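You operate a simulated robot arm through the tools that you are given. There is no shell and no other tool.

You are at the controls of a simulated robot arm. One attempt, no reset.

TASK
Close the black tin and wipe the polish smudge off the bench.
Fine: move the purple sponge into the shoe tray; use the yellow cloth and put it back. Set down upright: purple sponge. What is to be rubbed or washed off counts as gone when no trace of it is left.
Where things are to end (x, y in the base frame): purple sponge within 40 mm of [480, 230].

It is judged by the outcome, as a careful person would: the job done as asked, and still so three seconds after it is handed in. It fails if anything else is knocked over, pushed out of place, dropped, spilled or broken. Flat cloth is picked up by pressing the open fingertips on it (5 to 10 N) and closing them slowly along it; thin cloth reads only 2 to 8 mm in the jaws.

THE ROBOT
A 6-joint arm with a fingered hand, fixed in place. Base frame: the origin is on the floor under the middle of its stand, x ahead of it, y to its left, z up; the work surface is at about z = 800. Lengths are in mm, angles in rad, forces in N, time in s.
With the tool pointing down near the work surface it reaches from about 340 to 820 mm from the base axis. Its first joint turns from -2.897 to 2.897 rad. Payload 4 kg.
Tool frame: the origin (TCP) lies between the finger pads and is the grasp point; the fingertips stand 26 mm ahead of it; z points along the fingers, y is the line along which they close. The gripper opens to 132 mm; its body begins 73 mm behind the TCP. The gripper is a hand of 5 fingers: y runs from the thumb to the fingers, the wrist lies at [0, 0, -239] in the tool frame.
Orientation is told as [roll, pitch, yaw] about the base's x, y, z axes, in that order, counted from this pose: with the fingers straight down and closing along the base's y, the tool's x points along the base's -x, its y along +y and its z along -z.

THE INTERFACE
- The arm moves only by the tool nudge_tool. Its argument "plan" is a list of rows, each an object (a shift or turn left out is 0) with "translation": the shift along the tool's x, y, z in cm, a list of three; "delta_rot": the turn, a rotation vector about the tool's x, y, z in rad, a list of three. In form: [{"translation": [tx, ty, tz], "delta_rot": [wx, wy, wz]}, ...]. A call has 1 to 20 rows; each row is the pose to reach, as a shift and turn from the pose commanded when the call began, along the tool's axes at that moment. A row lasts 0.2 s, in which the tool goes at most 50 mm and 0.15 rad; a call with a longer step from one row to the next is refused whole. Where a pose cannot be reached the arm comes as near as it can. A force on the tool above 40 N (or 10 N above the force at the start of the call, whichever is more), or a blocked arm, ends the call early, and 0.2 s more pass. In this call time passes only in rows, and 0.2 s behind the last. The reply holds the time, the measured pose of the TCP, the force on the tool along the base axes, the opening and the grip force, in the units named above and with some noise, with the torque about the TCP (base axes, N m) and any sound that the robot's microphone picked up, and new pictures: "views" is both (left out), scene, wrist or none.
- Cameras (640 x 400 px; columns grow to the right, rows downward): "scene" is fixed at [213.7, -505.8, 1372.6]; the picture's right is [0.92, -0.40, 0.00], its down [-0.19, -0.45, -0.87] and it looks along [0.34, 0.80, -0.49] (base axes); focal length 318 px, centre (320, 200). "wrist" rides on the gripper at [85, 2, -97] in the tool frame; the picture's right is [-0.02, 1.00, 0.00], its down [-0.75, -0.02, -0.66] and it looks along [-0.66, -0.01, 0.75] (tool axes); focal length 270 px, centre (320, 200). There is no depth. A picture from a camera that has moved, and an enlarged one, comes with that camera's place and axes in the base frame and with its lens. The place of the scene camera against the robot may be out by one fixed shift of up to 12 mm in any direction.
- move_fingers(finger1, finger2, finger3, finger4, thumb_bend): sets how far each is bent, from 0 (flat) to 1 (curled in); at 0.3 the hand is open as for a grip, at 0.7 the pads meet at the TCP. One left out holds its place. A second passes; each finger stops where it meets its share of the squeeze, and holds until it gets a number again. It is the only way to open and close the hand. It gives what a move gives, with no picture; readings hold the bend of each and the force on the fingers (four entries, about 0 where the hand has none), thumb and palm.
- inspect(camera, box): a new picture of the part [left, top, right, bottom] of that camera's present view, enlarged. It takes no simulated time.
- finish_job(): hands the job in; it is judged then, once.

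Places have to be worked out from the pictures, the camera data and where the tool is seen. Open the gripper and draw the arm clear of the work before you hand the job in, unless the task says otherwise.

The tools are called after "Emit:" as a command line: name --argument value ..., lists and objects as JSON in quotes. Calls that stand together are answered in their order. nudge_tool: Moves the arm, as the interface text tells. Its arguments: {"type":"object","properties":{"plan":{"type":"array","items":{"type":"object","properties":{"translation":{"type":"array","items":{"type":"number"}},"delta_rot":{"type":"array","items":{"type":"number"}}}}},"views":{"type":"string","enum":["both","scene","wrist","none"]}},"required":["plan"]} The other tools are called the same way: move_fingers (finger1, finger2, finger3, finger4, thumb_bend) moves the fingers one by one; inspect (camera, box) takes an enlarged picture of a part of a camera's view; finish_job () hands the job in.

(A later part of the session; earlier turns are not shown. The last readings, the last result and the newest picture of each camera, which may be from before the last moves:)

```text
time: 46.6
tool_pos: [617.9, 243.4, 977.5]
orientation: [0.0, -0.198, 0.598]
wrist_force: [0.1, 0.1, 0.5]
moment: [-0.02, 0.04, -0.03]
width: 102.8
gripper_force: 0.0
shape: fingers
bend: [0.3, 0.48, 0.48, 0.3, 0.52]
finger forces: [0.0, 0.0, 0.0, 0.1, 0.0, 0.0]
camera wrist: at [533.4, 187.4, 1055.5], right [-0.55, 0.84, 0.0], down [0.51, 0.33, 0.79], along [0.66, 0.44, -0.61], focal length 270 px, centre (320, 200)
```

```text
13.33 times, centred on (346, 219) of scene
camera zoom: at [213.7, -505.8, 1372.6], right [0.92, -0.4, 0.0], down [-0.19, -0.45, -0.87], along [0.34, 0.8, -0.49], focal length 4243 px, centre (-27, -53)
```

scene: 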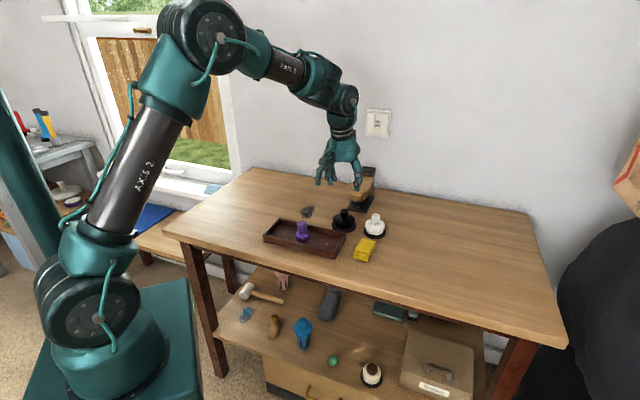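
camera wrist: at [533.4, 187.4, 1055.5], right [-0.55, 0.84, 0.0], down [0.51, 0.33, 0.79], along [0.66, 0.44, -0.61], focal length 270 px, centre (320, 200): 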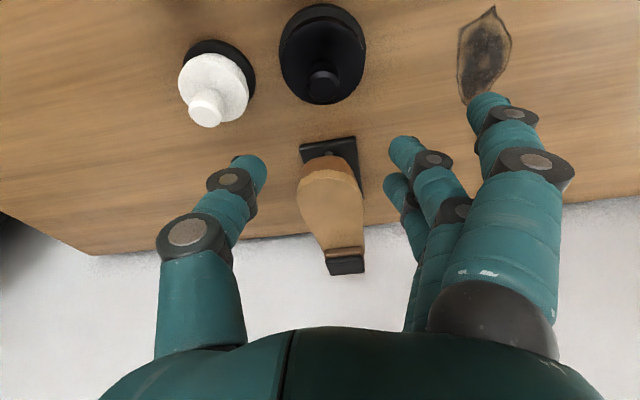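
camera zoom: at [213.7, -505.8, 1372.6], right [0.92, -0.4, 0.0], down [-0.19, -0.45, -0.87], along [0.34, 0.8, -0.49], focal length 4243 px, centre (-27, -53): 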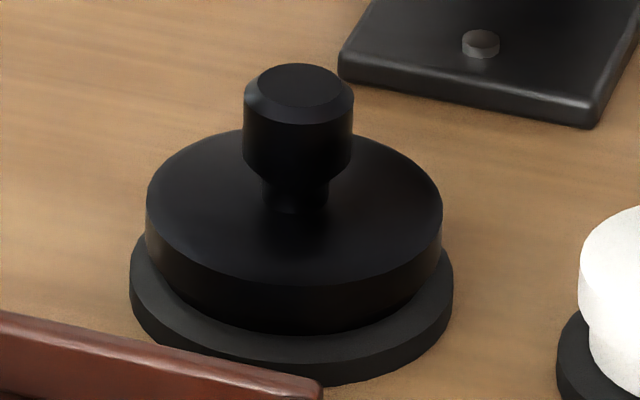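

The lid has capped down over the tin's collar, so the tin is closed. Now the cloth: I level the hand and move over toward it, at about [618, 114], for a clear view.

Emit:
nudge_tool --plan '[{"translation": [1.85, -2.5, -1.0], "delta_rot": [0, 0.05, 0]}, {"translation": [3.7, -5.0, -2.0], "delta_rot": [0, 0.1, 0]}, {"translation": [5.55, -7.5, -3.05], "delta_rot": [0, 0.15, 0]}, {"translation": [7.4, -9.99, -4.06], "delta_rot": [0, 0.2, 0]}]' --views "none"

Emit:
move_fingers --finger1 0.3 --finger2 0.3 --finger3 0.3 --finger4 0.3 --thumb_bend 0.3

Emit:
nudge_tool --plan '[{"translation": [0, 0, 0], "delta_rot": [0, 0, 0.14]}, {"translation": [0, 0, 0], "delta_rot": [0, 0, 0.28]}, {"translation": [0, 0, 0], "delta_rot": [0, 0, 0.42]}, {"translation": [0, 0, 0], "delta_rot": [0, 0, 0.56]}, {"translation": [0, 0, 0], "delta_rot": [0, 0, 0.6]}]'

```text
time: 47.6
tool_pos: [610.5, 117.1, 1003.1]
orientation: [0.0, 0.0, 0.6]
wrist_force: [1.2, 0.5, 0.5]
moment: [0.0, 0.0, 0.01]
width: 103.1
gripper_force: 0.0
shape: fingers
bend: [0.3, 0.48, 0.48, 0.3, 0.52]
finger forces: [0.0, 0.1, 0.0, 0.0, 0.0, 0.0]
```

```text
time: 48.6
tool_pos: [611.4, 118.0, 1001.1]
orientation: [0.001, -0.001, 0.599]
wrist_force: [-0.4, -0.5, 0.5]
moment: [0.03, -0.01, -0.01]
width: 138.6
gripper_force: 0.0
shape: fingers
bend: [0.3, 0.3, 0.3, 0.3, 0.3]
finger forces: [0.1, 0.1, 0.1, 0.0, 0.0, 0.0]
```

```text
time: 49.8
tool_pos: [608.4, 114.9, 999.2]
orientation: [0.001, 0.001, -0.001]
wrist_force: [-0.2, 1.1, -0.3]
moment: [0.01, 0.01, 0.06]
width: 138.3
gripper_force: 0.1
shape: fingers
bend: [0.3, 0.3, 0.3, 0.3, 0.3]
finger forces: [0.1, 0.1, 0.0, 0.1, 0.1, 0.0]
camera wrist: at [524.5, 117.8, 1097.0], right [0.02, 1.0, 0.0], down [0.75, -0.02, 0.66], along [0.66, -0.01, -0.75], focal length 270 px, centre (320, 200)
```

scene: 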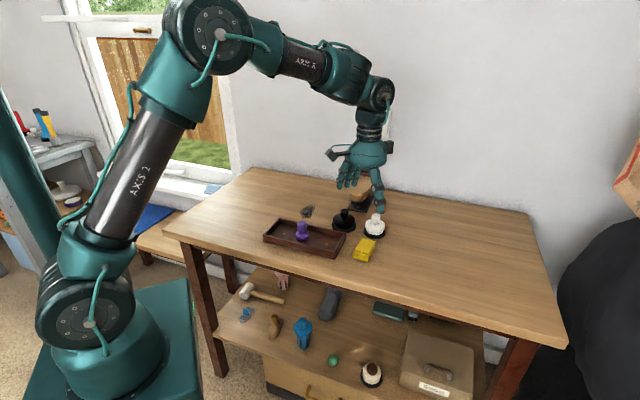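
wrist: 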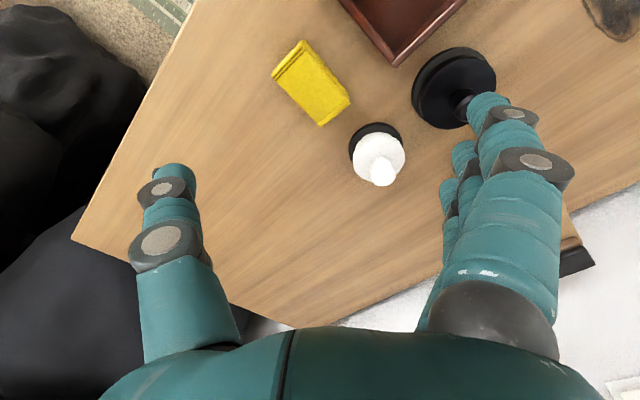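

The cloth is visible as a folded, fairly thick pad. I enlarge it to measure position, orientation and thickness.

Emit:
inspect --camera "wrist" --box '[255, 25, 425, 195]'

Emit:
inspect --camera "scene" --box '[345, 225, 385, 270]'

```text
2.35 times, centred on (340, 110) of wrist
camera zoom: at [524.5, 117.8, 1097.0], right [0.02, 1.0, 0.0], down [0.75, -0.02, 0.66], along [0.66, -0.01, -0.75], focal length 636 px, centre (273, 412)
```

zoom: 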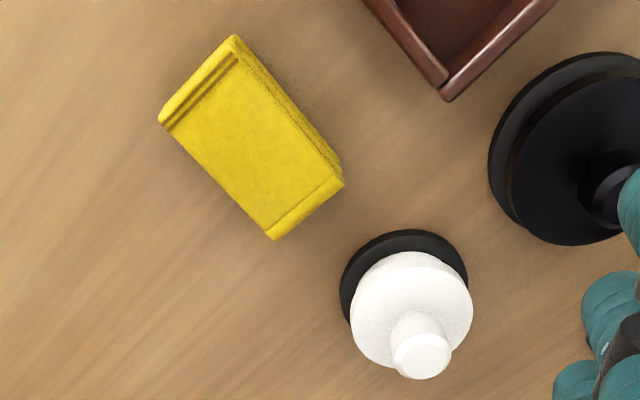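

```text
8.89 times, centred on (365, 248) of scene
camera zoom: at [213.7, -505.8, 1372.6], right [0.92, -0.4, 0.0], down [-0.19, -0.45, -0.87], along [0.34, 0.8, -0.49], focal length 2828 px, centre (-80, -222)
```

zoom: 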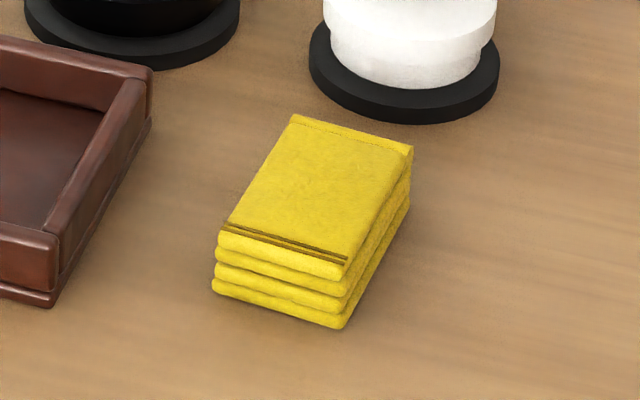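

The folded pad is about 72 × 43 × 20 mm, centred near [619.5, 109.5], with its long side along about 39.7° (yaw 0.693). I pre-close the fingers so they clear the tray, turn the hand so the jaws close across the short side, and come down to z≈900.

Emit:
move_fingers --finger1 0.46 --finger2 0.46 --finger3 0.46 --finger4 0.46 --thumb_bend 0.46

Emit:
nudge_tool --plan '[{"translation": [-0.2, -0.1, 2.0], "delta_rot": [0, 0, -0.14]}, {"translation": [-0.5, -0.2, 4.0], "delta_rot": [0, 0, -0.28]}, {"translation": [-0.8, -0.3, 6.0], "delta_rot": [0, 0, -0.42]}, {"translation": [-1.0, -0.45, 8.0], "delta_rot": [0, 0, -0.56]}, {"translation": [-1.1, -0.55, 10.0], "delta_rot": [0, 0, -0.693]}]'

Emit:
inspect --camera "wrist" --box '[220, 40, 420, 200]'

```text
time: 50.8
tool_pos: [609.5, 115.5, 1000.8]
orientation: [0.0, 0.0, 0.002]
wrist_force: [0.4, -0.1, 0.3]
moment: [0.0, 0.0, 0.03]
width: 88.6
gripper_force: 0.1
shape: fingers
bend: [0.46, 0.46, 0.46, 0.46, 0.46]
finger forces: [0.0, 0.1, 0.0, 0.1, 0.0, 0.1]
```

```text
time: 52.0
tool_pos: [619.3, 110.8, 897.9]
orientation: [-0.001, 0.0, 0.696]
wrist_force: [0.3, 0.3, -0.6]
moment: [-0.03, -0.01, -0.04]
width: 88.7
gripper_force: 0.0
shape: fingers
bend: [0.46, 0.46, 0.46, 0.46, 0.46]
finger forces: [0.1, 0.0, 0.1, 0.0, 0.0, 0.0]
camera wrist: at [553.7, 57.9, 995.6], right [-0.62, 0.78, 0.0], down [0.59, 0.47, 0.66], along [0.51, 0.41, -0.75], focal length 270 px, centre (320, 200)
```

scene: 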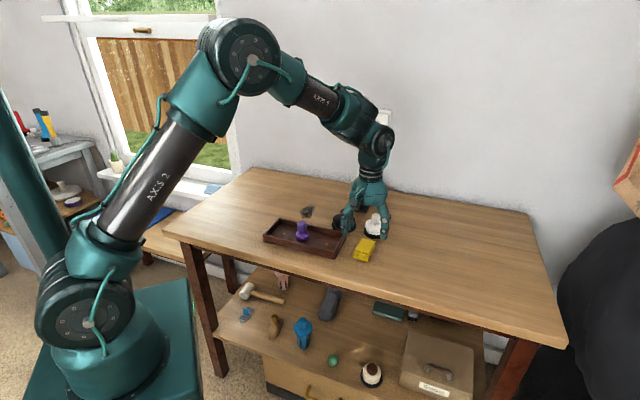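
wrist: 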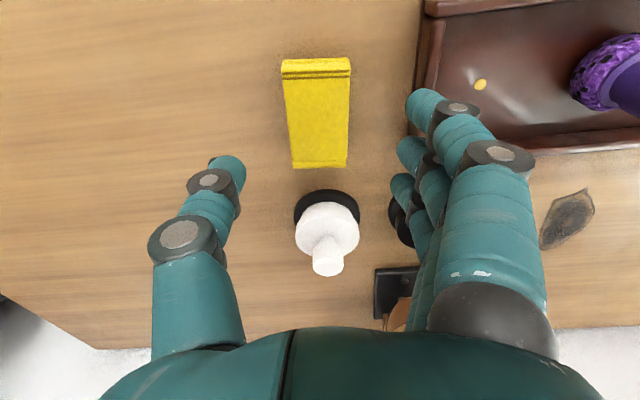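

```text
2.50 times, centred on (320, 120) of wrist
camera zoom: at [553.7, 57.9, 995.6], right [-0.62, 0.78, 0.0], down [0.59, 0.47, 0.66], along [0.51, 0.41, -0.75], focal length 676 px, centre (320, 400)
```

zoom: 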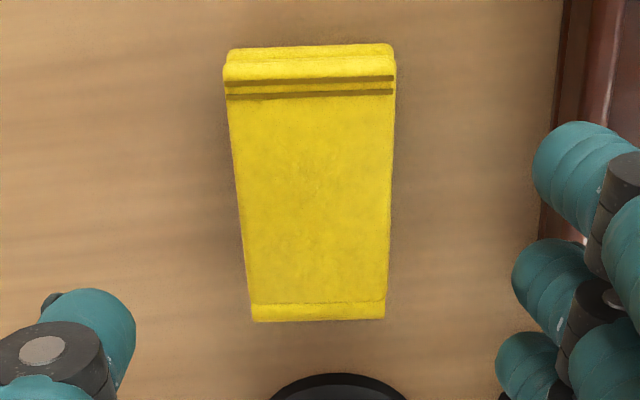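

The pad is centred under the TCP within 0.5 mm and the yaw matches. I descend to z≈832 so the fingertips straddle it just above the bench.

Emit:
nudge_tool --plan '[{"translation": [0, 0, 2.0]}, {"translation": [0, 0, 4.0]}, {"translation": [0, 0, 5.5]}, {"translation": [0, 0, 6.4]}]'

Emit:
inspect --camera "scene" --box '[325, 190, 405, 270]'

```text
time: 53.0
tool_pos: [619.0, 110.6, 835.1]
orientation: [0.0, -0.001, 0.691]
wrist_force: [0.2, -0.5, -0.6]
moment: [0.02, 0.01, -0.01]
width: 88.6
gripper_force: 0.1
shape: fingers
bend: [0.46, 0.46, 0.46, 0.46, 0.46]
finger forces: [0.1, 0.1, 0.0, 0.0, 0.0, 0.0]
camera wrist: at [553.1, 58.8, 931.8], right [-0.62, 0.78, 0.0], down [0.59, 0.47, 0.66], along [0.51, 0.41, -0.75], focal length 270 px, centre (320, 200)
```

scene: 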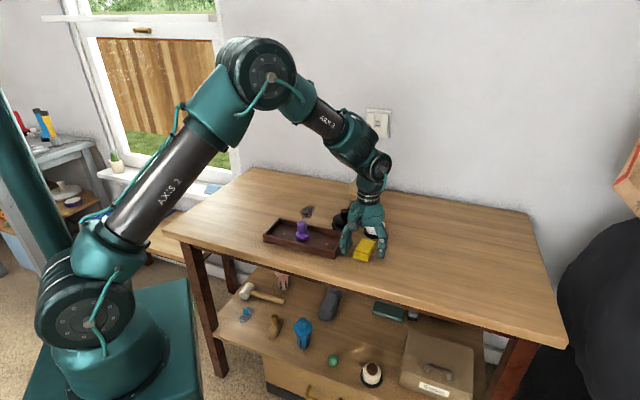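
wrist: 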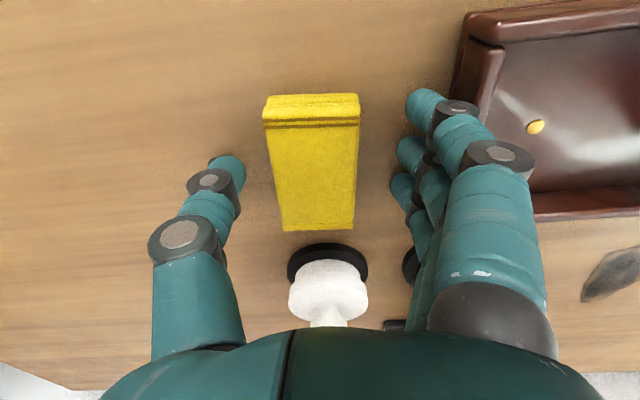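

```text
5.00 times, centred on (365, 230) of scene
camera zoom: at [213.7, -505.8, 1372.6], right [0.92, -0.4, 0.0], down [-0.19, -0.45, -0.87], along [0.34, 0.8, -0.49], focal length 1591 px, centre (95, 50)
```

zoom: 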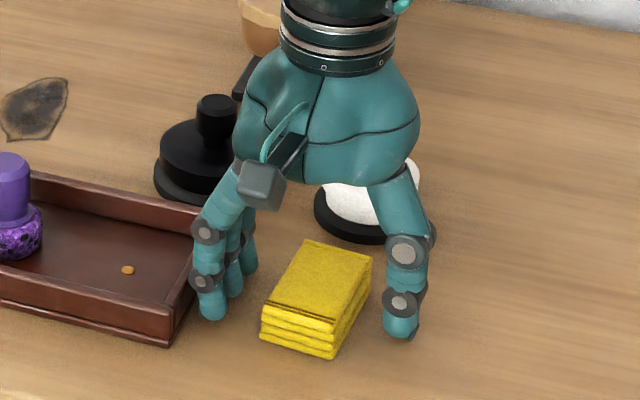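

The fingers straddle the pad with clearance from the tray and white tin. I lower 3 mm more and close on the pad's sides in stages.

Emit:
nudge_tool --plan '[{"translation": [0, 0, 0.15]}, {"translation": [0, 0, 0.3]}]' --views "none"

Emit:
move_fingers --finger1 0.55 --finger2 0.55 --finger3 0.55 --finger4 0.55 --thumb_bend 0.55

```text
time: 53.6
tool_pos: [620.0, 109.3, 832.4]
orientation: [-0.001, 0.0, 0.692]
wrist_force: [-0.8, 0.2, 1.2]
moment: [-0.01, 0.0, -0.03]
width: 88.5
gripper_force: 1.4
shape: fingers
bend: [0.46, 0.46, 0.46, 0.46, 0.46]
finger forces: [0.3, 0.2, 0.0, 0.0, 1.0, 0.0]
```

```text
time: 54.6
tool_pos: [620.2, 110.5, 833.1]
orientation: [-0.001, -0.001, 0.692]
wrist_force: [3.4, 0.9, 16.0]
moment: [-0.35, -0.24, -0.06]
width: 64.9
gripper_force: 7.8
shape: fingers
bend: [0.54, 0.55, 0.55, 0.55, 0.54]
finger forces: [2.0, 1.3, 0.5, 0.3, 10.7, 0.0]
```

The fingertips are bearing on the bench (16 N up), so they reach a bit lower than assumed. I raise 4 mm and continue closing.

Emit:
nudge_tool --plan '[{"translation": [0, 0, -0.2]}, {"translation": [0, 0, -0.4]}]' --views "none"

Emit:
move_fingers --finger1 0.6 --finger2 0.6 --finger3 0.6 --finger4 0.6 --thumb_bend 0.6

```text
time: 55.2
tool_pos: [620.3, 110.2, 835.7]
orientation: [0.0, 0.002, 0.693]
wrist_force: [-0.5, 0.6, -0.1]
moment: [-0.01, 0.05, 0.03]
width: 60.5
gripper_force: 0.0
shape: fingers
bend: [0.55, 0.55, 0.55, 0.55, 0.55]
finger forces: [0.1, 0.0, 0.0, 0.1, 0.0, 0.0]
```

```text
time: 56.2
tool_pos: [619.7, 111.0, 836.5]
orientation: [-0.002, -0.001, 0.692]
wrist_force: [-0.1, -0.1, -0.3]
moment: [0.03, -0.01, -0.01]
width: 53.0
gripper_force: 4.7
shape: fingers
bend: [0.58, 0.58, 0.58, 0.58, 0.58]
finger forces: [1.1, 1.2, 1.3, 1.1, 4.8, 0.1]
```

All fingers and the thumb contact the pad evenly (4.7 N). I tighten the grip.

Emit:
move_fingers --finger1 0.7 --finger2 0.7 --finger3 0.7 --finger4 0.7 --thumb_bend 0.7

Emit:
nudge_tool --plan '[{"translation": [0, 0, -0.5]}, {"translation": [0, 0, -1.5]}, {"translation": [0, 0, -3.0]}]'

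Emit:
inspect --camera "scene" --box '[325, 190, 405, 270]'

```text
time: 57.2
tool_pos: [620.9, 110.1, 836.2]
orientation: [-0.001, 0.0, 0.692]
wrist_force: [-0.6, 0.0, -0.2]
moment: [0.0, -0.01, -0.01]
width: 50.8
gripper_force: 22.4
shape: fingers
bend: [0.63, 0.63, 0.63, 0.63, 0.6]
finger forces: [5.4, 5.5, 5.8, 5.1, 22.2, 0.0]
```

```text
time: 58.0
tool_pos: [619.6, 109.9, 866.7]
orientation: [0.0, 0.0, 0.694]
wrist_force: [-0.4, -0.4, -0.7]
moment: [-0.02, -0.01, 0.03]
width: 50.9
gripper_force: 22.1
shape: fingers
bend: [0.63, 0.63, 0.63, 0.63, 0.6]
finger forces: [5.4, 5.6, 5.8, 5.0, 22.1, 0.0]
camera wrist: at [554.4, 58.7, 962.5], right [-0.62, 0.78, 0.0], down [0.59, 0.47, 0.66], along [0.51, 0.41, -0.75], focal length 270 px, centre (320, 200)
```

scene: 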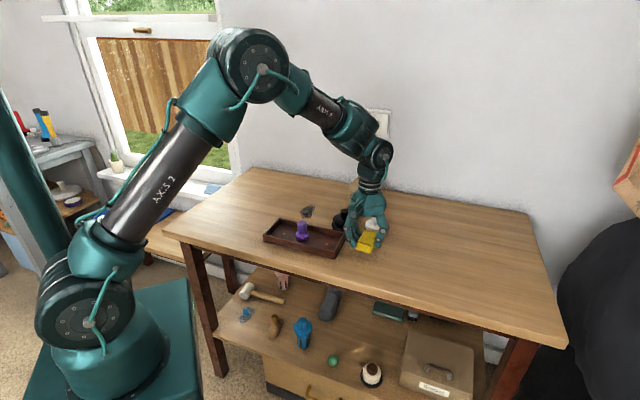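
wrist: 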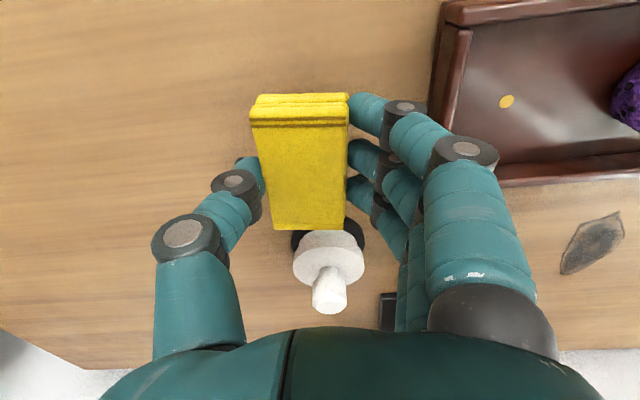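

```text
5.00 times, centred on (365, 230) of scene
camera zoom: at [213.7, -505.8, 1372.6], right [0.92, -0.4, 0.0], down [-0.19, -0.45, -0.87], along [0.34, 0.8, -0.49], focal length 1591 px, centre (95, 50)
```

zoom: 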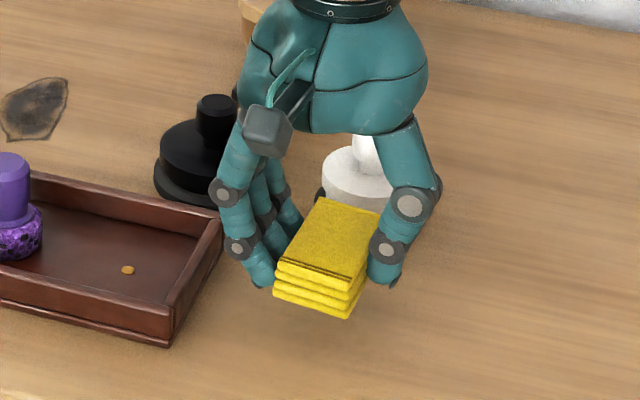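

The pad is held firmly, with its underside about 5 mm below the fingertips (pick pose: [620, 110, 836], yaw 0.693). I lift clear and carry it past the tin to the far side of the smudge, so the wrist camera can see the smudge beside the pad.

Emit:
nudge_tool --plan '[{"translation": [0, 0, -3.0]}, {"translation": [0, 0, -6.3]}, {"translation": [-1.6, 3.9, -6.6]}, {"translation": [-3.2, 7.8, -6.9]}, {"translation": [-4.85, 11.7, -7.1]}, {"translation": [-6.45, 15.6, -7.3]}, {"translation": [-8.1, 19.5, -7.5]}, {"translation": [-9.7, 23.4, -7.7]}, {"translation": [-11.3, 27.3, -7.9]}, {"translation": [-12.9, 31.2, -8.1]}, {"translation": [-14.5, 35.1, -8.3]}]'

Emit:
inspect --camera "wrist" --box '[100, 0, 320, 160]'

Emit:
inspect --camera "scene" --box '[280, 185, 340, 235]'

```text
time: 60.4
tool_pos: [506.7, 473.8, 948.5]
orientation: [0.001, 0.001, 0.694]
wrist_force: [0.5, 0.8, -0.3]
moment: [-0.02, 0.03, 0.01]
width: 50.7
gripper_force: 21.9
shape: fingers
bend: [0.63, 0.63, 0.63, 0.63, 0.6]
finger forces: [5.3, 5.5, 5.8, 5.3, 21.9, 0.0]
camera wrist: at [441.0, 420.9, 1046.1], right [-0.62, 0.78, 0.0], down [0.59, 0.47, 0.66], along [0.52, 0.41, -0.75], focal length 270 px, centre (320, 200)
```

scene: 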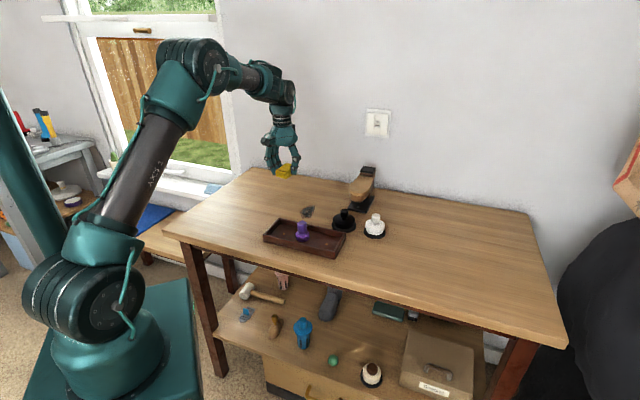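
wrist: 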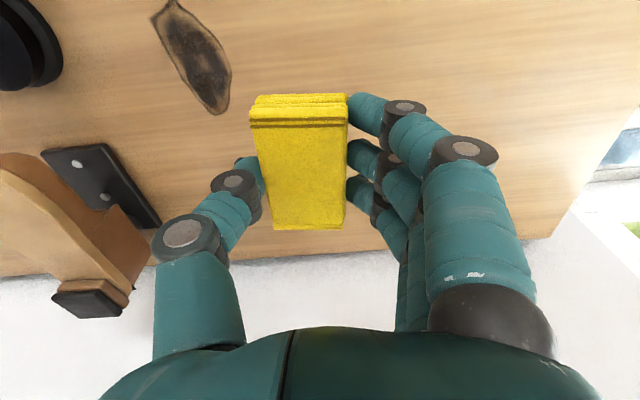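

```text
2.50 times, centred on (210, 80) of wrist
camera zoom: at [441.0, 420.9, 1046.1], right [-0.62, 0.78, 0.0], down [0.59, 0.47, 0.66], along [0.52, 0.41, -0.75], focal length 676 px, centre (595, 500)
```

zoom: 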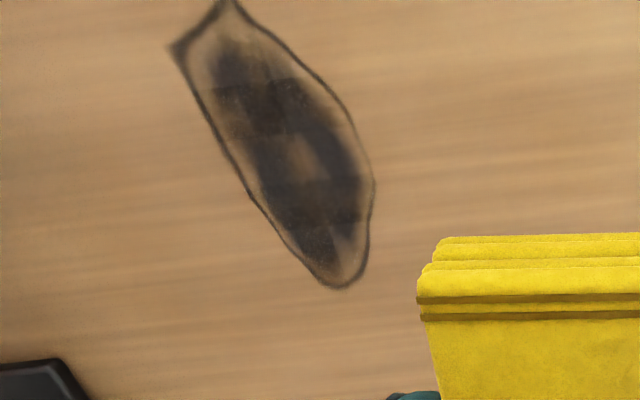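

```text
8.00 times, centred on (310, 210) of scene
camera zoom: at [213.7, -505.8, 1372.6], right [0.92, -0.4, 0.0], down [-0.19, -0.45, -0.87], along [0.34, 0.8, -0.49], focal length 2546 px, centre (400, 120)
```

zoom: 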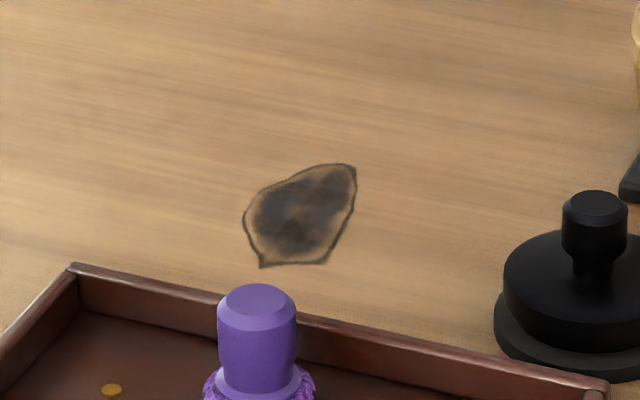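

The smudge spans about x 524–585 and y 341–416, centred at [553, 379]; in hand axes that's ±45 mm lengthwise and ±27 mm across. I bring the pad over its centre, just above the bench.

Emit:
nudge_tool --plan '[{"translation": [0.8, -3.4, 1.0]}, {"translation": [1.7, -6.8, 2.5]}, {"translation": [2.5, -10.25, 4.5]}, {"translation": [2.5, -10.25, 7.8]}, {"translation": [2.5, -10.25, 10.3]}]'

Emit:
inspect --camera "scene" --box '[270, 150, 370, 240]'

```text
time: 61.6
tool_pos: [555.4, 377.8, 846.1]
orientation: [0.001, -0.001, 0.692]
wrist_force: [0.2, -0.2, -0.3]
moment: [0.01, -0.02, 0.01]
width: 50.6
gripper_force: 21.8
shape: fingers
bend: [0.63, 0.63, 0.63, 0.63, 0.6]
finger forces: [5.3, 5.5, 5.7, 5.6, 22.0, 0.0]
camera wrist: at [489.1, 325.5, 942.5], right [-0.62, 0.78, 0.0], down [0.59, 0.47, 0.66], along [0.51, 0.41, -0.75], focal length 270 px, centre (320, 200)
```

scene: 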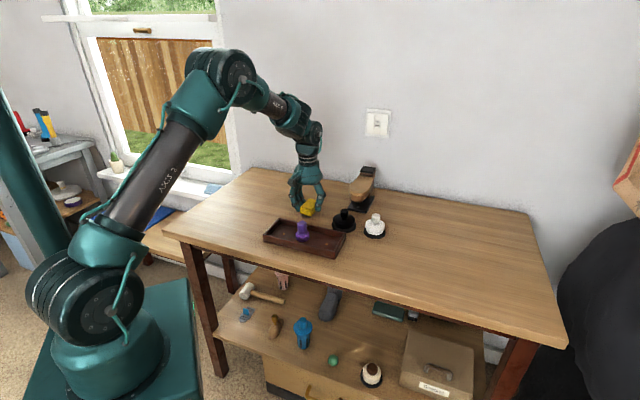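
wrist: 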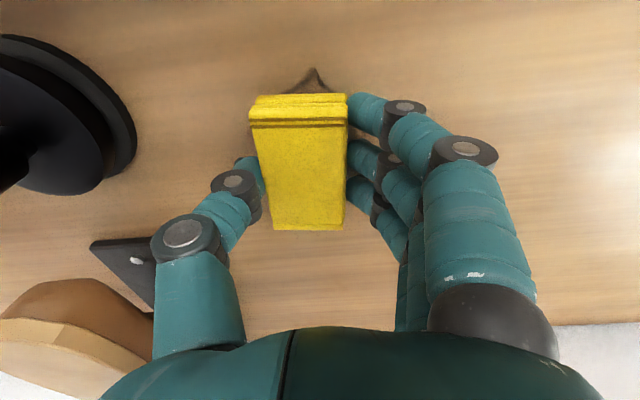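

```text
4.44 times, centred on (320, 195) of scene
camera zoom: at [213.7, -505.8, 1372.6], right [0.92, -0.4, 0.0], down [-0.19, -0.45, -0.87], along [0.34, 0.8, -0.49], focal length 1414 px, centre (320, 222)
```

zoom: 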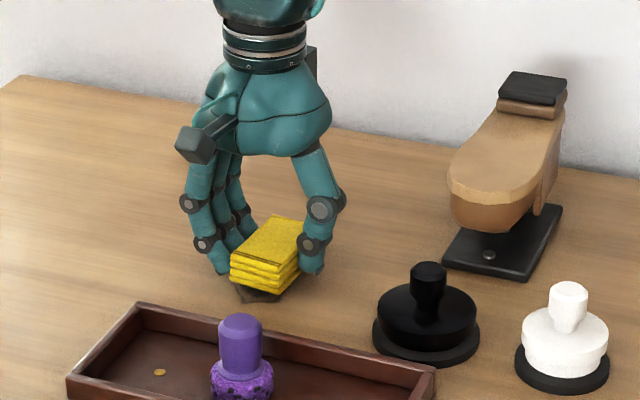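

The pad is over the smudge, about 10 mm above the bench. I lower it to contact in small steps.

Emit:
nudge_tool --plan '[{"translation": [0, 0, 0.4]}, {"translation": [0, 0, 0.7]}, {"translation": [0, 0, 0.9]}]' --views "none"

Emit:
nudge_tool --plan '[{"translation": [0, 0, 0.1]}, {"translation": [0, 0, 0.2]}]' --views "none"

```text
time: 62.4
tool_pos: [555.0, 379.5, 837.6]
orientation: [0.0, -0.001, 0.692]
wrist_force: [-0.1, -0.6, -1.1]
moment: [0.02, 0.02, 0.0]
width: 50.7
gripper_force: 22.1
shape: fingers
bend: [0.63, 0.63, 0.63, 0.63, 0.6]
finger forces: [5.2, 5.5, 5.8, 5.7, 21.9, 0.0]
```

```text
time: 63.0
tool_pos: [553.9, 378.8, 835.8]
orientation: [-0.001, 0.0, 0.693]
wrist_force: [-0.2, 0.6, 2.1]
moment: [-0.04, -0.05, -0.01]
width: 50.6
gripper_force: 22.6
shape: fingers
bend: [0.63, 0.63, 0.63, 0.63, 0.6]
finger forces: [5.5, 5.8, 6.1, 5.8, 21.9, 0.0]
```

Contact begins (2.1 N). I press about 1 mm further to reach a wiping force.

Emit:
nudge_tool --plan '[{"translation": [0, 0, 0.06]}, {"translation": [0, 0, 0.12]}]' --views "none"

```text
time: 63.6
tool_pos: [554.3, 378.9, 834.9]
orientation: [-0.001, -0.001, 0.691]
wrist_force: [-3.6, 1.7, 11.9]
moment: [-0.19, -0.09, -0.03]
width: 50.7
gripper_force: 23.9
shape: fingers
bend: [0.63, 0.63, 0.63, 0.63, 0.61]
finger forces: [6.5, 6.6, 6.9, 6.4, 22.8, 0.0]
```

I have about 12 N of downward force. Now I wipe back and forth lengthwise in three overlapping lanes.

Emit:
nudge_tool --plan '[{"translation": [1.75, 0, 0]}, {"translation": [3.5, 0, 0]}, {"translation": [1.5, 0, 0]}, {"translation": [-0.5, 0, 0]}, {"translation": [-2.5, 0, 0]}, {"translation": [-4.5, 0, 0]}, {"translation": [-4.5, 1.4, 0]}, {"translation": [-2.5, 1.4, 0]}, {"translation": [-0.5, 1.4, 0]}, {"translation": [1.5, 1.4, 0]}, {"translation": [3.5, 1.4, 0]}, {"translation": [3.5, 0, 0]}, {"translation": [3.5, -1.4, 0]}, {"translation": [1.5, -1.4, 0]}, {"translation": [-0.5, -1.4, 0]}, {"translation": [-2.5, -1.4, 0]}, {"translation": [-4.5, -1.4, 0]}, {"translation": [-2.5, -0.7, 0]}, {"translation": [-1.2, 0, 0]}, {"translation": [0, 0, 0]}]'

Emit:
inspect --camera "scene" --box '[270, 150, 370, 240]'

```text
time: 67.8
tool_pos: [553.1, 377.1, 835.4]
orientation: [-0.001, 0.0, 0.693]
wrist_force: [-0.1, 0.4, 0.0]
moment: [-0.01, -0.05, 0.0]
width: 50.7
gripper_force: 23.2
shape: fingers
bend: [0.63, 0.63, 0.63, 0.64, 0.61]
finger forces: [5.5, 5.7, 6.3, 6.5, 22.9, 0.1]
camera wrist: at [487.5, 325.1, 931.8], right [-0.62, 0.78, 0.0], down [0.59, 0.47, 0.66], along [0.52, 0.41, -0.75], focal length 270 px, centre (320, 200)
```

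scene: 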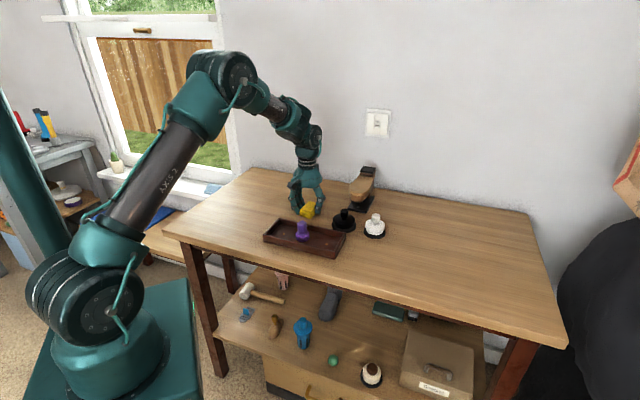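
wrist: 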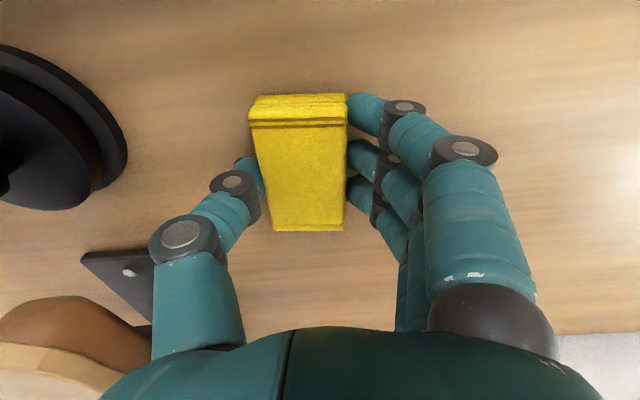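

```text
4.44 times, centred on (320, 195) of scene
camera zoom: at [213.7, -505.8, 1372.6], right [0.92, -0.4, 0.0], down [-0.19, -0.45, -0.87], along [0.34, 0.8, -0.49], focal length 1414 px, centre (320, 222)
```

zoom: 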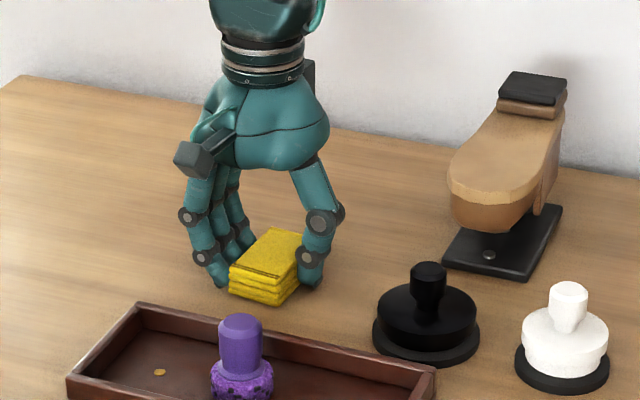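

The part of the smudge that stuck out is gone, and the force has dropped to about 0, so the pad has settled slightly in the grip. I lift and move aside to inspect the surface.

Emit:
nudge_tool --plan '[{"translation": [0, 0, -3.0]}, {"translation": [0, 2.0, -6.0]}, {"translation": [-1.0, 5.5, -8.0]}, {"translation": [-2.0, 9.5, -9.0]}]'

Emit:
inspect --camera "wrist" --box '[80, 0, 320, 160]'

Emit:
inspect --camera "scene" --box '[280, 185, 340, 235]'

```text
time: 68.8
tool_pos: [512.0, 461.5, 926.3]
orientation: [0.001, 0.001, 0.69]
wrist_force: [0.2, 0.2, -0.4]
moment: [-0.01, -0.02, -0.02]
width: 50.7
gripper_force: 24.2
shape: fingers
bend: [0.63, 0.63, 0.63, 0.64, 0.61]
finger forces: [5.3, 5.8, 6.3, 6.6, 22.8, 0.0]
camera wrist: at [444.6, 409.2, 1024.2], right [-0.62, 0.78, 0.0], down [0.59, 0.47, 0.66], along [0.52, 0.41, -0.75], focal length 270 px, centre (320, 200)
```

scene: 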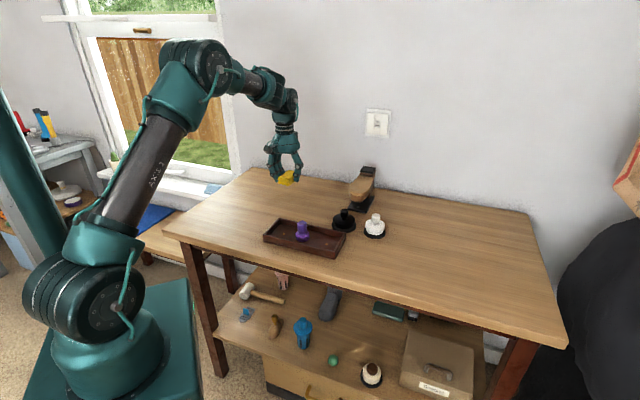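
wrist: 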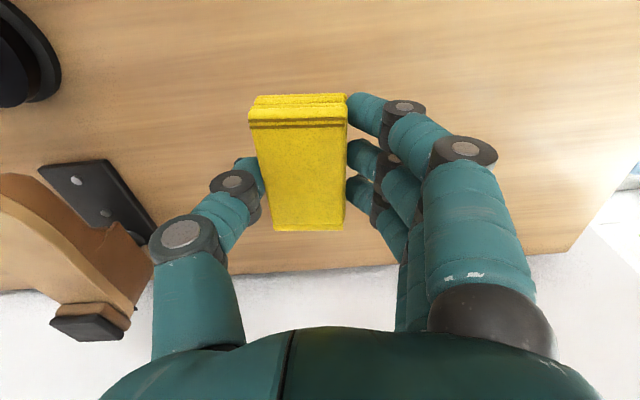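

```text
2.50 times, centred on (200, 80) of wrist
camera zoom: at [444.6, 409.2, 1024.2], right [-0.62, 0.78, 0.0], down [0.59, 0.47, 0.66], along [0.52, 0.41, -0.75], focal length 676 px, centre (620, 500)
```

zoom: 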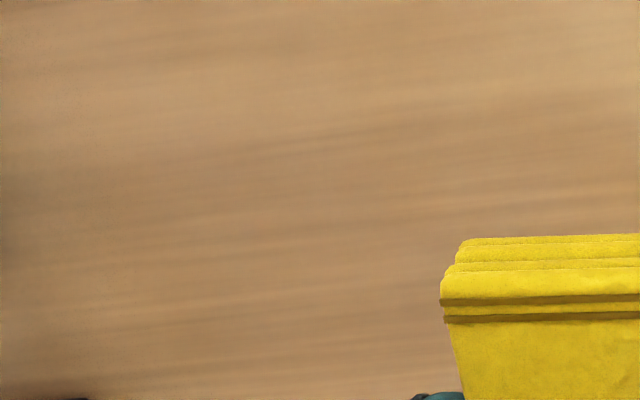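

```text
8.00 times, centred on (310, 210) of scene
camera zoom: at [213.7, -505.8, 1372.6], right [0.92, -0.4, 0.0], down [-0.19, -0.45, -0.87], along [0.34, 0.8, -0.49], focal length 2546 px, centre (400, 120)
```

zoom: 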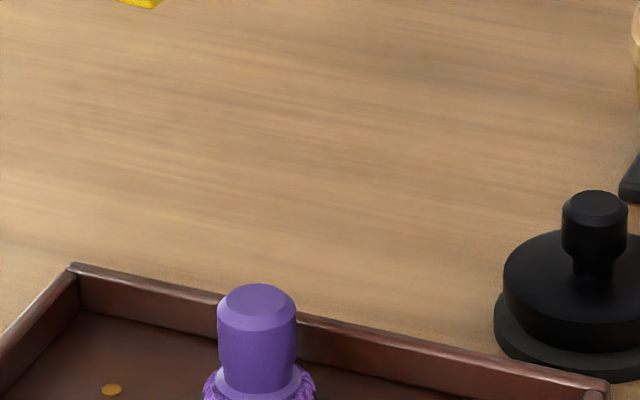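

No trace of the smudge is left in either view. The pad hasn't shifted in the hand, so I retrace the exact route back above its original spot.

Emit:
nudge_tool --plan '[{"translation": [1.56, -3.82, 0]}, {"translation": [3.11, -7.63, 0]}, {"translation": [4.67, -11.45, 0]}, {"translation": [6.22, -15.27, 0]}, {"translation": [7.78, -19.08, 0]}, {"translation": [9.33, -22.9, 0]}, {"translation": [10.89, -26.72, 0]}, {"translation": [12.44, -30.53, 0]}, {"translation": [14.0, -34.35, 0]}, {"translation": [14.0, -34.35, 3.0]}, {"translation": [14.0, -34.35, 6.0]}, {"translation": [14.0, -34.35, 7.8]}]'

Emit:
inspect --camera "scene" --box '[325, 190, 405, 270]'

```text
time: 71.4
tool_pos: [620.4, 109.9, 845.5]
orientation: [0.0, -0.001, 0.693]
wrist_force: [0.4, 0.7, -0.3]
moment: [-0.03, -0.03, 0.01]
width: 50.5
gripper_force: 22.7
shape: fingers
bend: [0.63, 0.63, 0.63, 0.64, 0.61]
finger forces: [5.2, 5.5, 6.3, 6.6, 22.4, 0.0]
camera wrist: at [554.4, 58.6, 942.5], right [-0.62, 0.78, 0.0], down [0.59, 0.47, 0.66], along [0.52, 0.41, -0.75], focal length 270 px, centre (320, 200)
```

scene: 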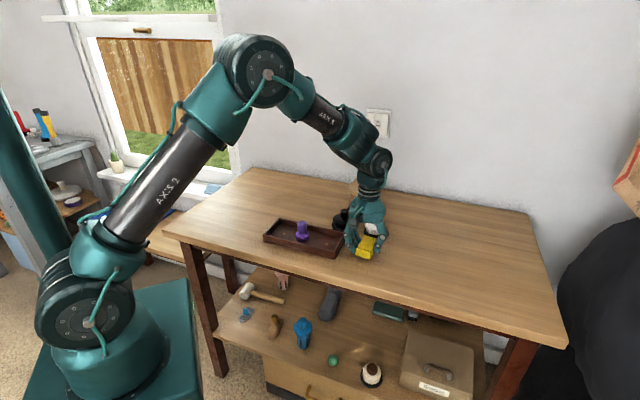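
wrist: 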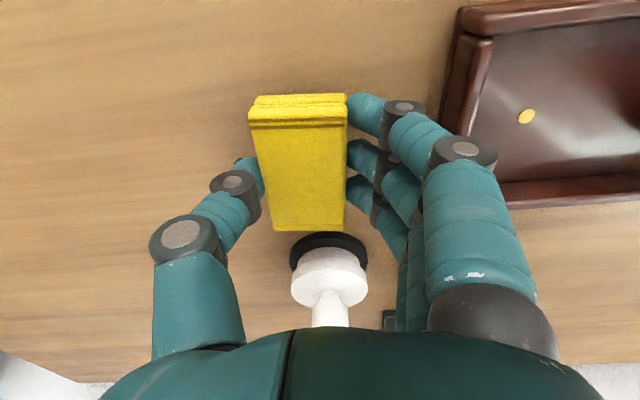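

```text
5.00 times, centred on (365, 230) of scene
camera zoom: at [213.7, -505.8, 1372.6], right [0.92, -0.4, 0.0], down [-0.19, -0.45, -0.87], along [0.34, 0.8, -0.49], focal length 1591 px, centre (95, 50)
```

zoom: 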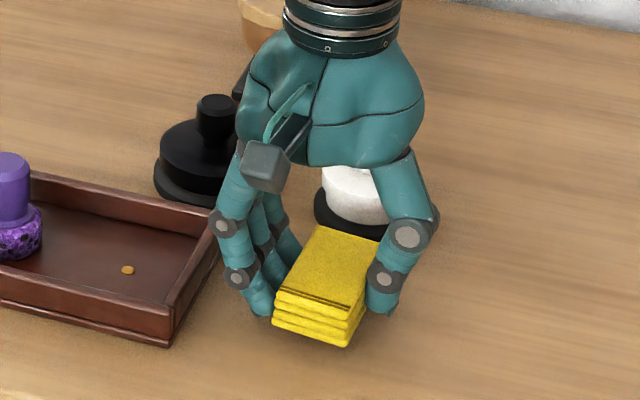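

The pad is back above its original spot at [620, 110]. I lower it to contact gently.

Emit:
nudge_tool --plan '[{"translation": [0, 0, 0.4]}, {"translation": [0, 0, 0.7]}, {"translation": [0, 0, 0.85]}]' --views "none"

Emit:
nudge_tool --plan '[{"translation": [0, 0, 0.07]}, {"translation": [0, 0, 0.14]}]' --views "none"

```text
time: 72.2
tool_pos: [619.7, 110.7, 836.2]
orientation: [0.0, 0.0, 0.693]
wrist_force: [-0.6, -0.8, 0.0]
moment: [-0.03, 0.01, 0.0]
width: 50.7
gripper_force: 23.2
shape: fingers
bend: [0.63, 0.63, 0.63, 0.64, 0.61]
finger forces: [5.3, 5.5, 6.2, 6.6, 22.4, 0.1]
```

```text
time: 72.8
tool_pos: [619.4, 110.6, 836.0]
orientation: [0.0, -0.001, 0.693]
wrist_force: [-0.2, -0.1, 0.2]
moment: [-0.01, -0.02, 0.01]
width: 50.8
gripper_force: 23.6
shape: fingers
bend: [0.63, 0.63, 0.63, 0.64, 0.61]
finger forces: [5.2, 5.5, 6.1, 6.6, 22.4, 0.0]
```

Almost there with no force yet; I take another 1 mm in fine steps.

Emit:
nudge_tool --plan '[{"translation": [0, 0, 0.06]}, {"translation": [0, 0, 0.12]}]' --views "none"

```text
time: 73.4
tool_pos: [620.4, 111.9, 835.5]
orientation: [0.001, -0.001, 0.694]
wrist_force: [0.4, 0.3, 0.2]
moment: [-0.02, -0.02, -0.01]
width: 50.6
gripper_force: 23.2
shape: fingers
bend: [0.63, 0.63, 0.63, 0.64, 0.61]
finger forces: [5.2, 5.5, 6.3, 6.5, 22.3, 0.1]
```

Emit:
nudge_tool --plan '[{"translation": [0, 0, 0.06]}, {"translation": [0, 0, 0.12]}]' --views "none"

```text
time: 74.0
tool_pos: [620.2, 109.5, 834.8]
orientation: [0.0, -0.001, 0.694]
wrist_force: [-1.1, 0.6, 6.9]
moment: [-0.09, -0.09, -0.02]
width: 50.7
gripper_force: 23.1
shape: fingers
bend: [0.63, 0.63, 0.63, 0.64, 0.61]
finger forces: [5.5, 5.8, 6.5, 6.8, 21.6, 0.0]
```

The pad rests on the bench (6.9 N). I ease up 0.8 mm and open the fingers slowly.

Emit:
nudge_tool --plan '[{"translation": [0, 0, -0.08]}]' --views "none"

Emit:
move_fingers --finger1 0.57 --finger2 0.57 --finger3 0.57 --finger4 0.57 --thumb_bend 0.56

Emit:
move_fingers --finger1 0.48 --finger2 0.48 --finger3 0.48 --finger4 0.48 --thumb_bend 0.48

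Emit:
inspect --camera "scene" --box '[325, 190, 405, 270]'

```text
time: 74.4
tool_pos: [620.9, 110.1, 835.8]
orientation: [0.001, -0.002, 0.694]
wrist_force: [0.1, -0.1, -0.3]
moment: [0.03, -0.01, -0.01]
width: 50.6
gripper_force: 22.8
shape: fingers
bend: [0.63, 0.63, 0.63, 0.64, 0.61]
finger forces: [5.3, 5.4, 6.2, 6.6, 22.4, 0.0]
```

```text
time: 75.4
tool_pos: [621.0, 110.6, 834.9]
orientation: [0.001, -0.001, 0.693]
wrist_force: [0.5, 0.2, 0.0]
moment: [0.02, 0.0, 0.0]
width: 56.7
gripper_force: 0.0
shape: fingers
bend: [0.56, 0.56, 0.56, 0.56, 0.56]
finger forces: [0.0, 0.1, 0.1, 0.0, 0.0, 0.1]
```

```text
time: 76.4
tool_pos: [620.6, 110.4, 835.8]
orientation: [0.001, -0.001, 0.692]
wrist_force: [0.4, -0.5, -0.3]
moment: [0.04, 0.02, -0.03]
width: 80.3
gripper_force: 0.0
shape: fingers
bend: [0.48, 0.48, 0.48, 0.48, 0.48]
finger forces: [0.1, 0.0, 0.1, 0.0, 0.0, 0.0]
```

```text
5.00 times, centred on (365, 230) of scene
camera zoom: at [213.7, -505.8, 1372.6], right [0.92, -0.4, 0.0], down [-0.19, -0.45, -0.87], along [0.34, 0.8, -0.49], focal length 1591 px, centre (95, 50)
```

zoom: 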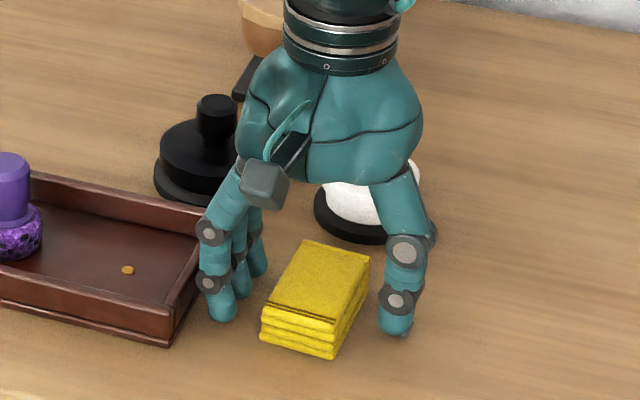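

The pad is released exactly where it was. I raise the hand straight up and away, then check everything.

Emit:
nudge_tool --plan '[{"translation": [0, 0, -1.5]}, {"translation": [0, 0, -4.5]}, {"translation": [0, 0, -8.5]}, {"translation": [0, 0, -12.5]}, {"translation": [0, 0, -16.5]}, {"translation": [2.0, 0, -20.0]}]' --views "none"

Emit:
move_fingers --finger1 0.3 --finger2 0.3 --finger3 0.3 --finger4 0.3 --thumb_bend 0.3

Emit:
nudge_tool --plan '[{"translation": [4.0, 0, -1.0]}, {"translation": [8.0, 1.0, -2.0]}, {"translation": [12.0, 2.0, -2.0]}, {"translation": [16.0, 3.0, -2.0]}]'

Emit:
inspect --camera "scene" --box '[240, 150, 420, 270]'

Emit:
inspect --camera "wrist" --box '[200, 0, 520, 240]'

```text
time: 77.8
tool_pos: [604.9, 96.0, 1033.0]
orientation: [-0.001, 0.0, 0.693]
wrist_force: [0.3, -0.9, 0.2]
moment: [-0.03, 0.0, -0.01]
width: 80.6
gripper_force: 0.0
shape: fingers
bend: [0.48, 0.48, 0.48, 0.48, 0.48]
finger forces: [0.0, 0.0, 0.0, 0.0, 0.1, 0.0]
```

```text
time: 78.8
tool_pos: [605.0, 96.5, 1033.9]
orientation: [0.0, 0.001, 0.693]
wrist_force: [0.1, 0.2, -0.3]
moment: [0.03, -0.03, 0.0]
width: 138.5
gripper_force: 0.0
shape: fingers
bend: [0.3, 0.3, 0.3, 0.3, 0.3]
finger forces: [0.1, 0.0, 0.1, 0.1, 0.0, 0.1]
```

```text
time: 79.8
tool_pos: [460.3, 16.3, 1055.4]
orientation: [-0.002, 0.001, 0.694]
wrist_force: [0.0, 0.0, -0.3]
moment: [-0.01, 0.0, 0.01]
width: 138.4
gripper_force: 0.0
shape: fingers
bend: [0.3, 0.3, 0.3, 0.3, 0.3]
finger forces: [0.0, 0.1, 0.0, 0.1, 0.0, 0.0]
camera wrist: at [394.7, -36.3, 1152.3], right [-0.62, 0.78, 0.0], down [0.59, 0.47, 0.66], along [0.51, 0.41, -0.75], focal length 270 px, centre (320, 200)
```

scene: 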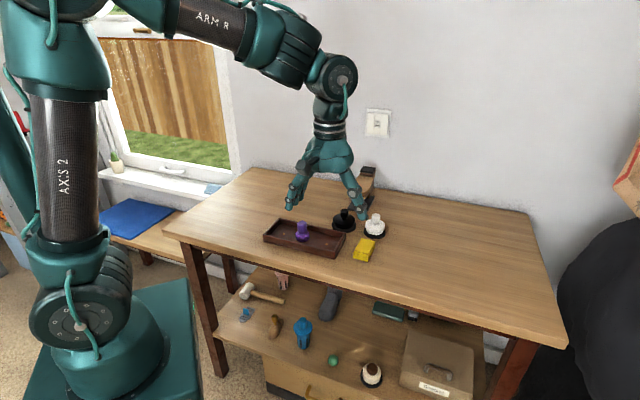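
wrist: 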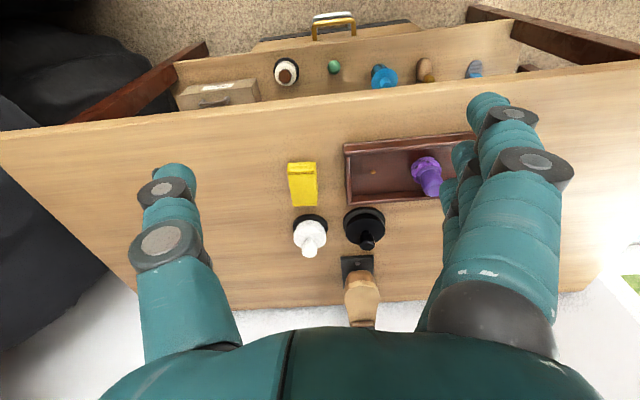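

```text
3.33 times, centred on (330, 210) of scene
camera zoom: at [213.7, -505.8, 1372.6], right [0.92, -0.4, 0.0], down [-0.19, -0.45, -0.87], along [0.34, 0.8, -0.49], focal length 1061 px, centre (287, 167)
```

zoom: 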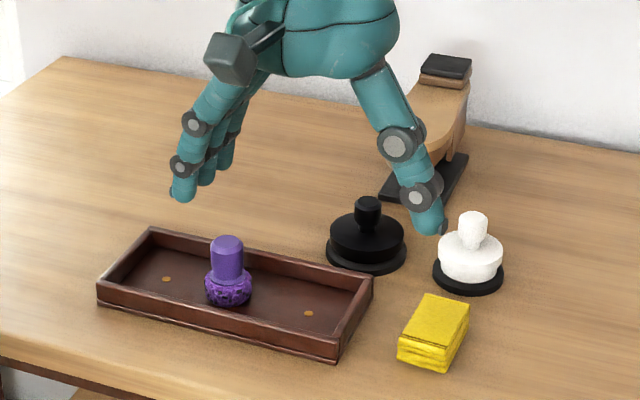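

```text
1.67 times, centred on (360, 120) of wrist
camera zoom: at [394.7, -36.3, 1152.3], right [-0.62, 0.78, 0.0], down [0.59, 0.47, 0.66], along [0.51, 0.41, -0.75], focal length 450 px, centre (253, 333)
```

zoom: 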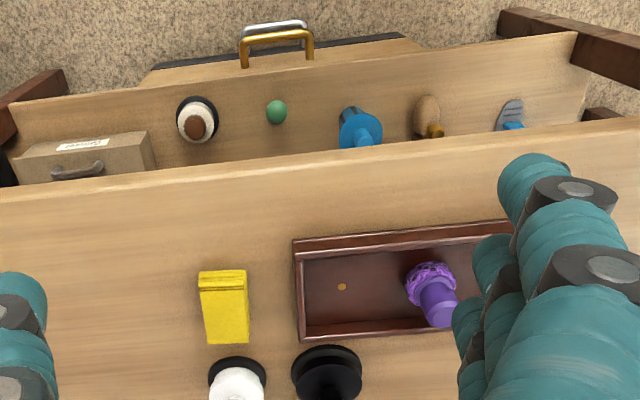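

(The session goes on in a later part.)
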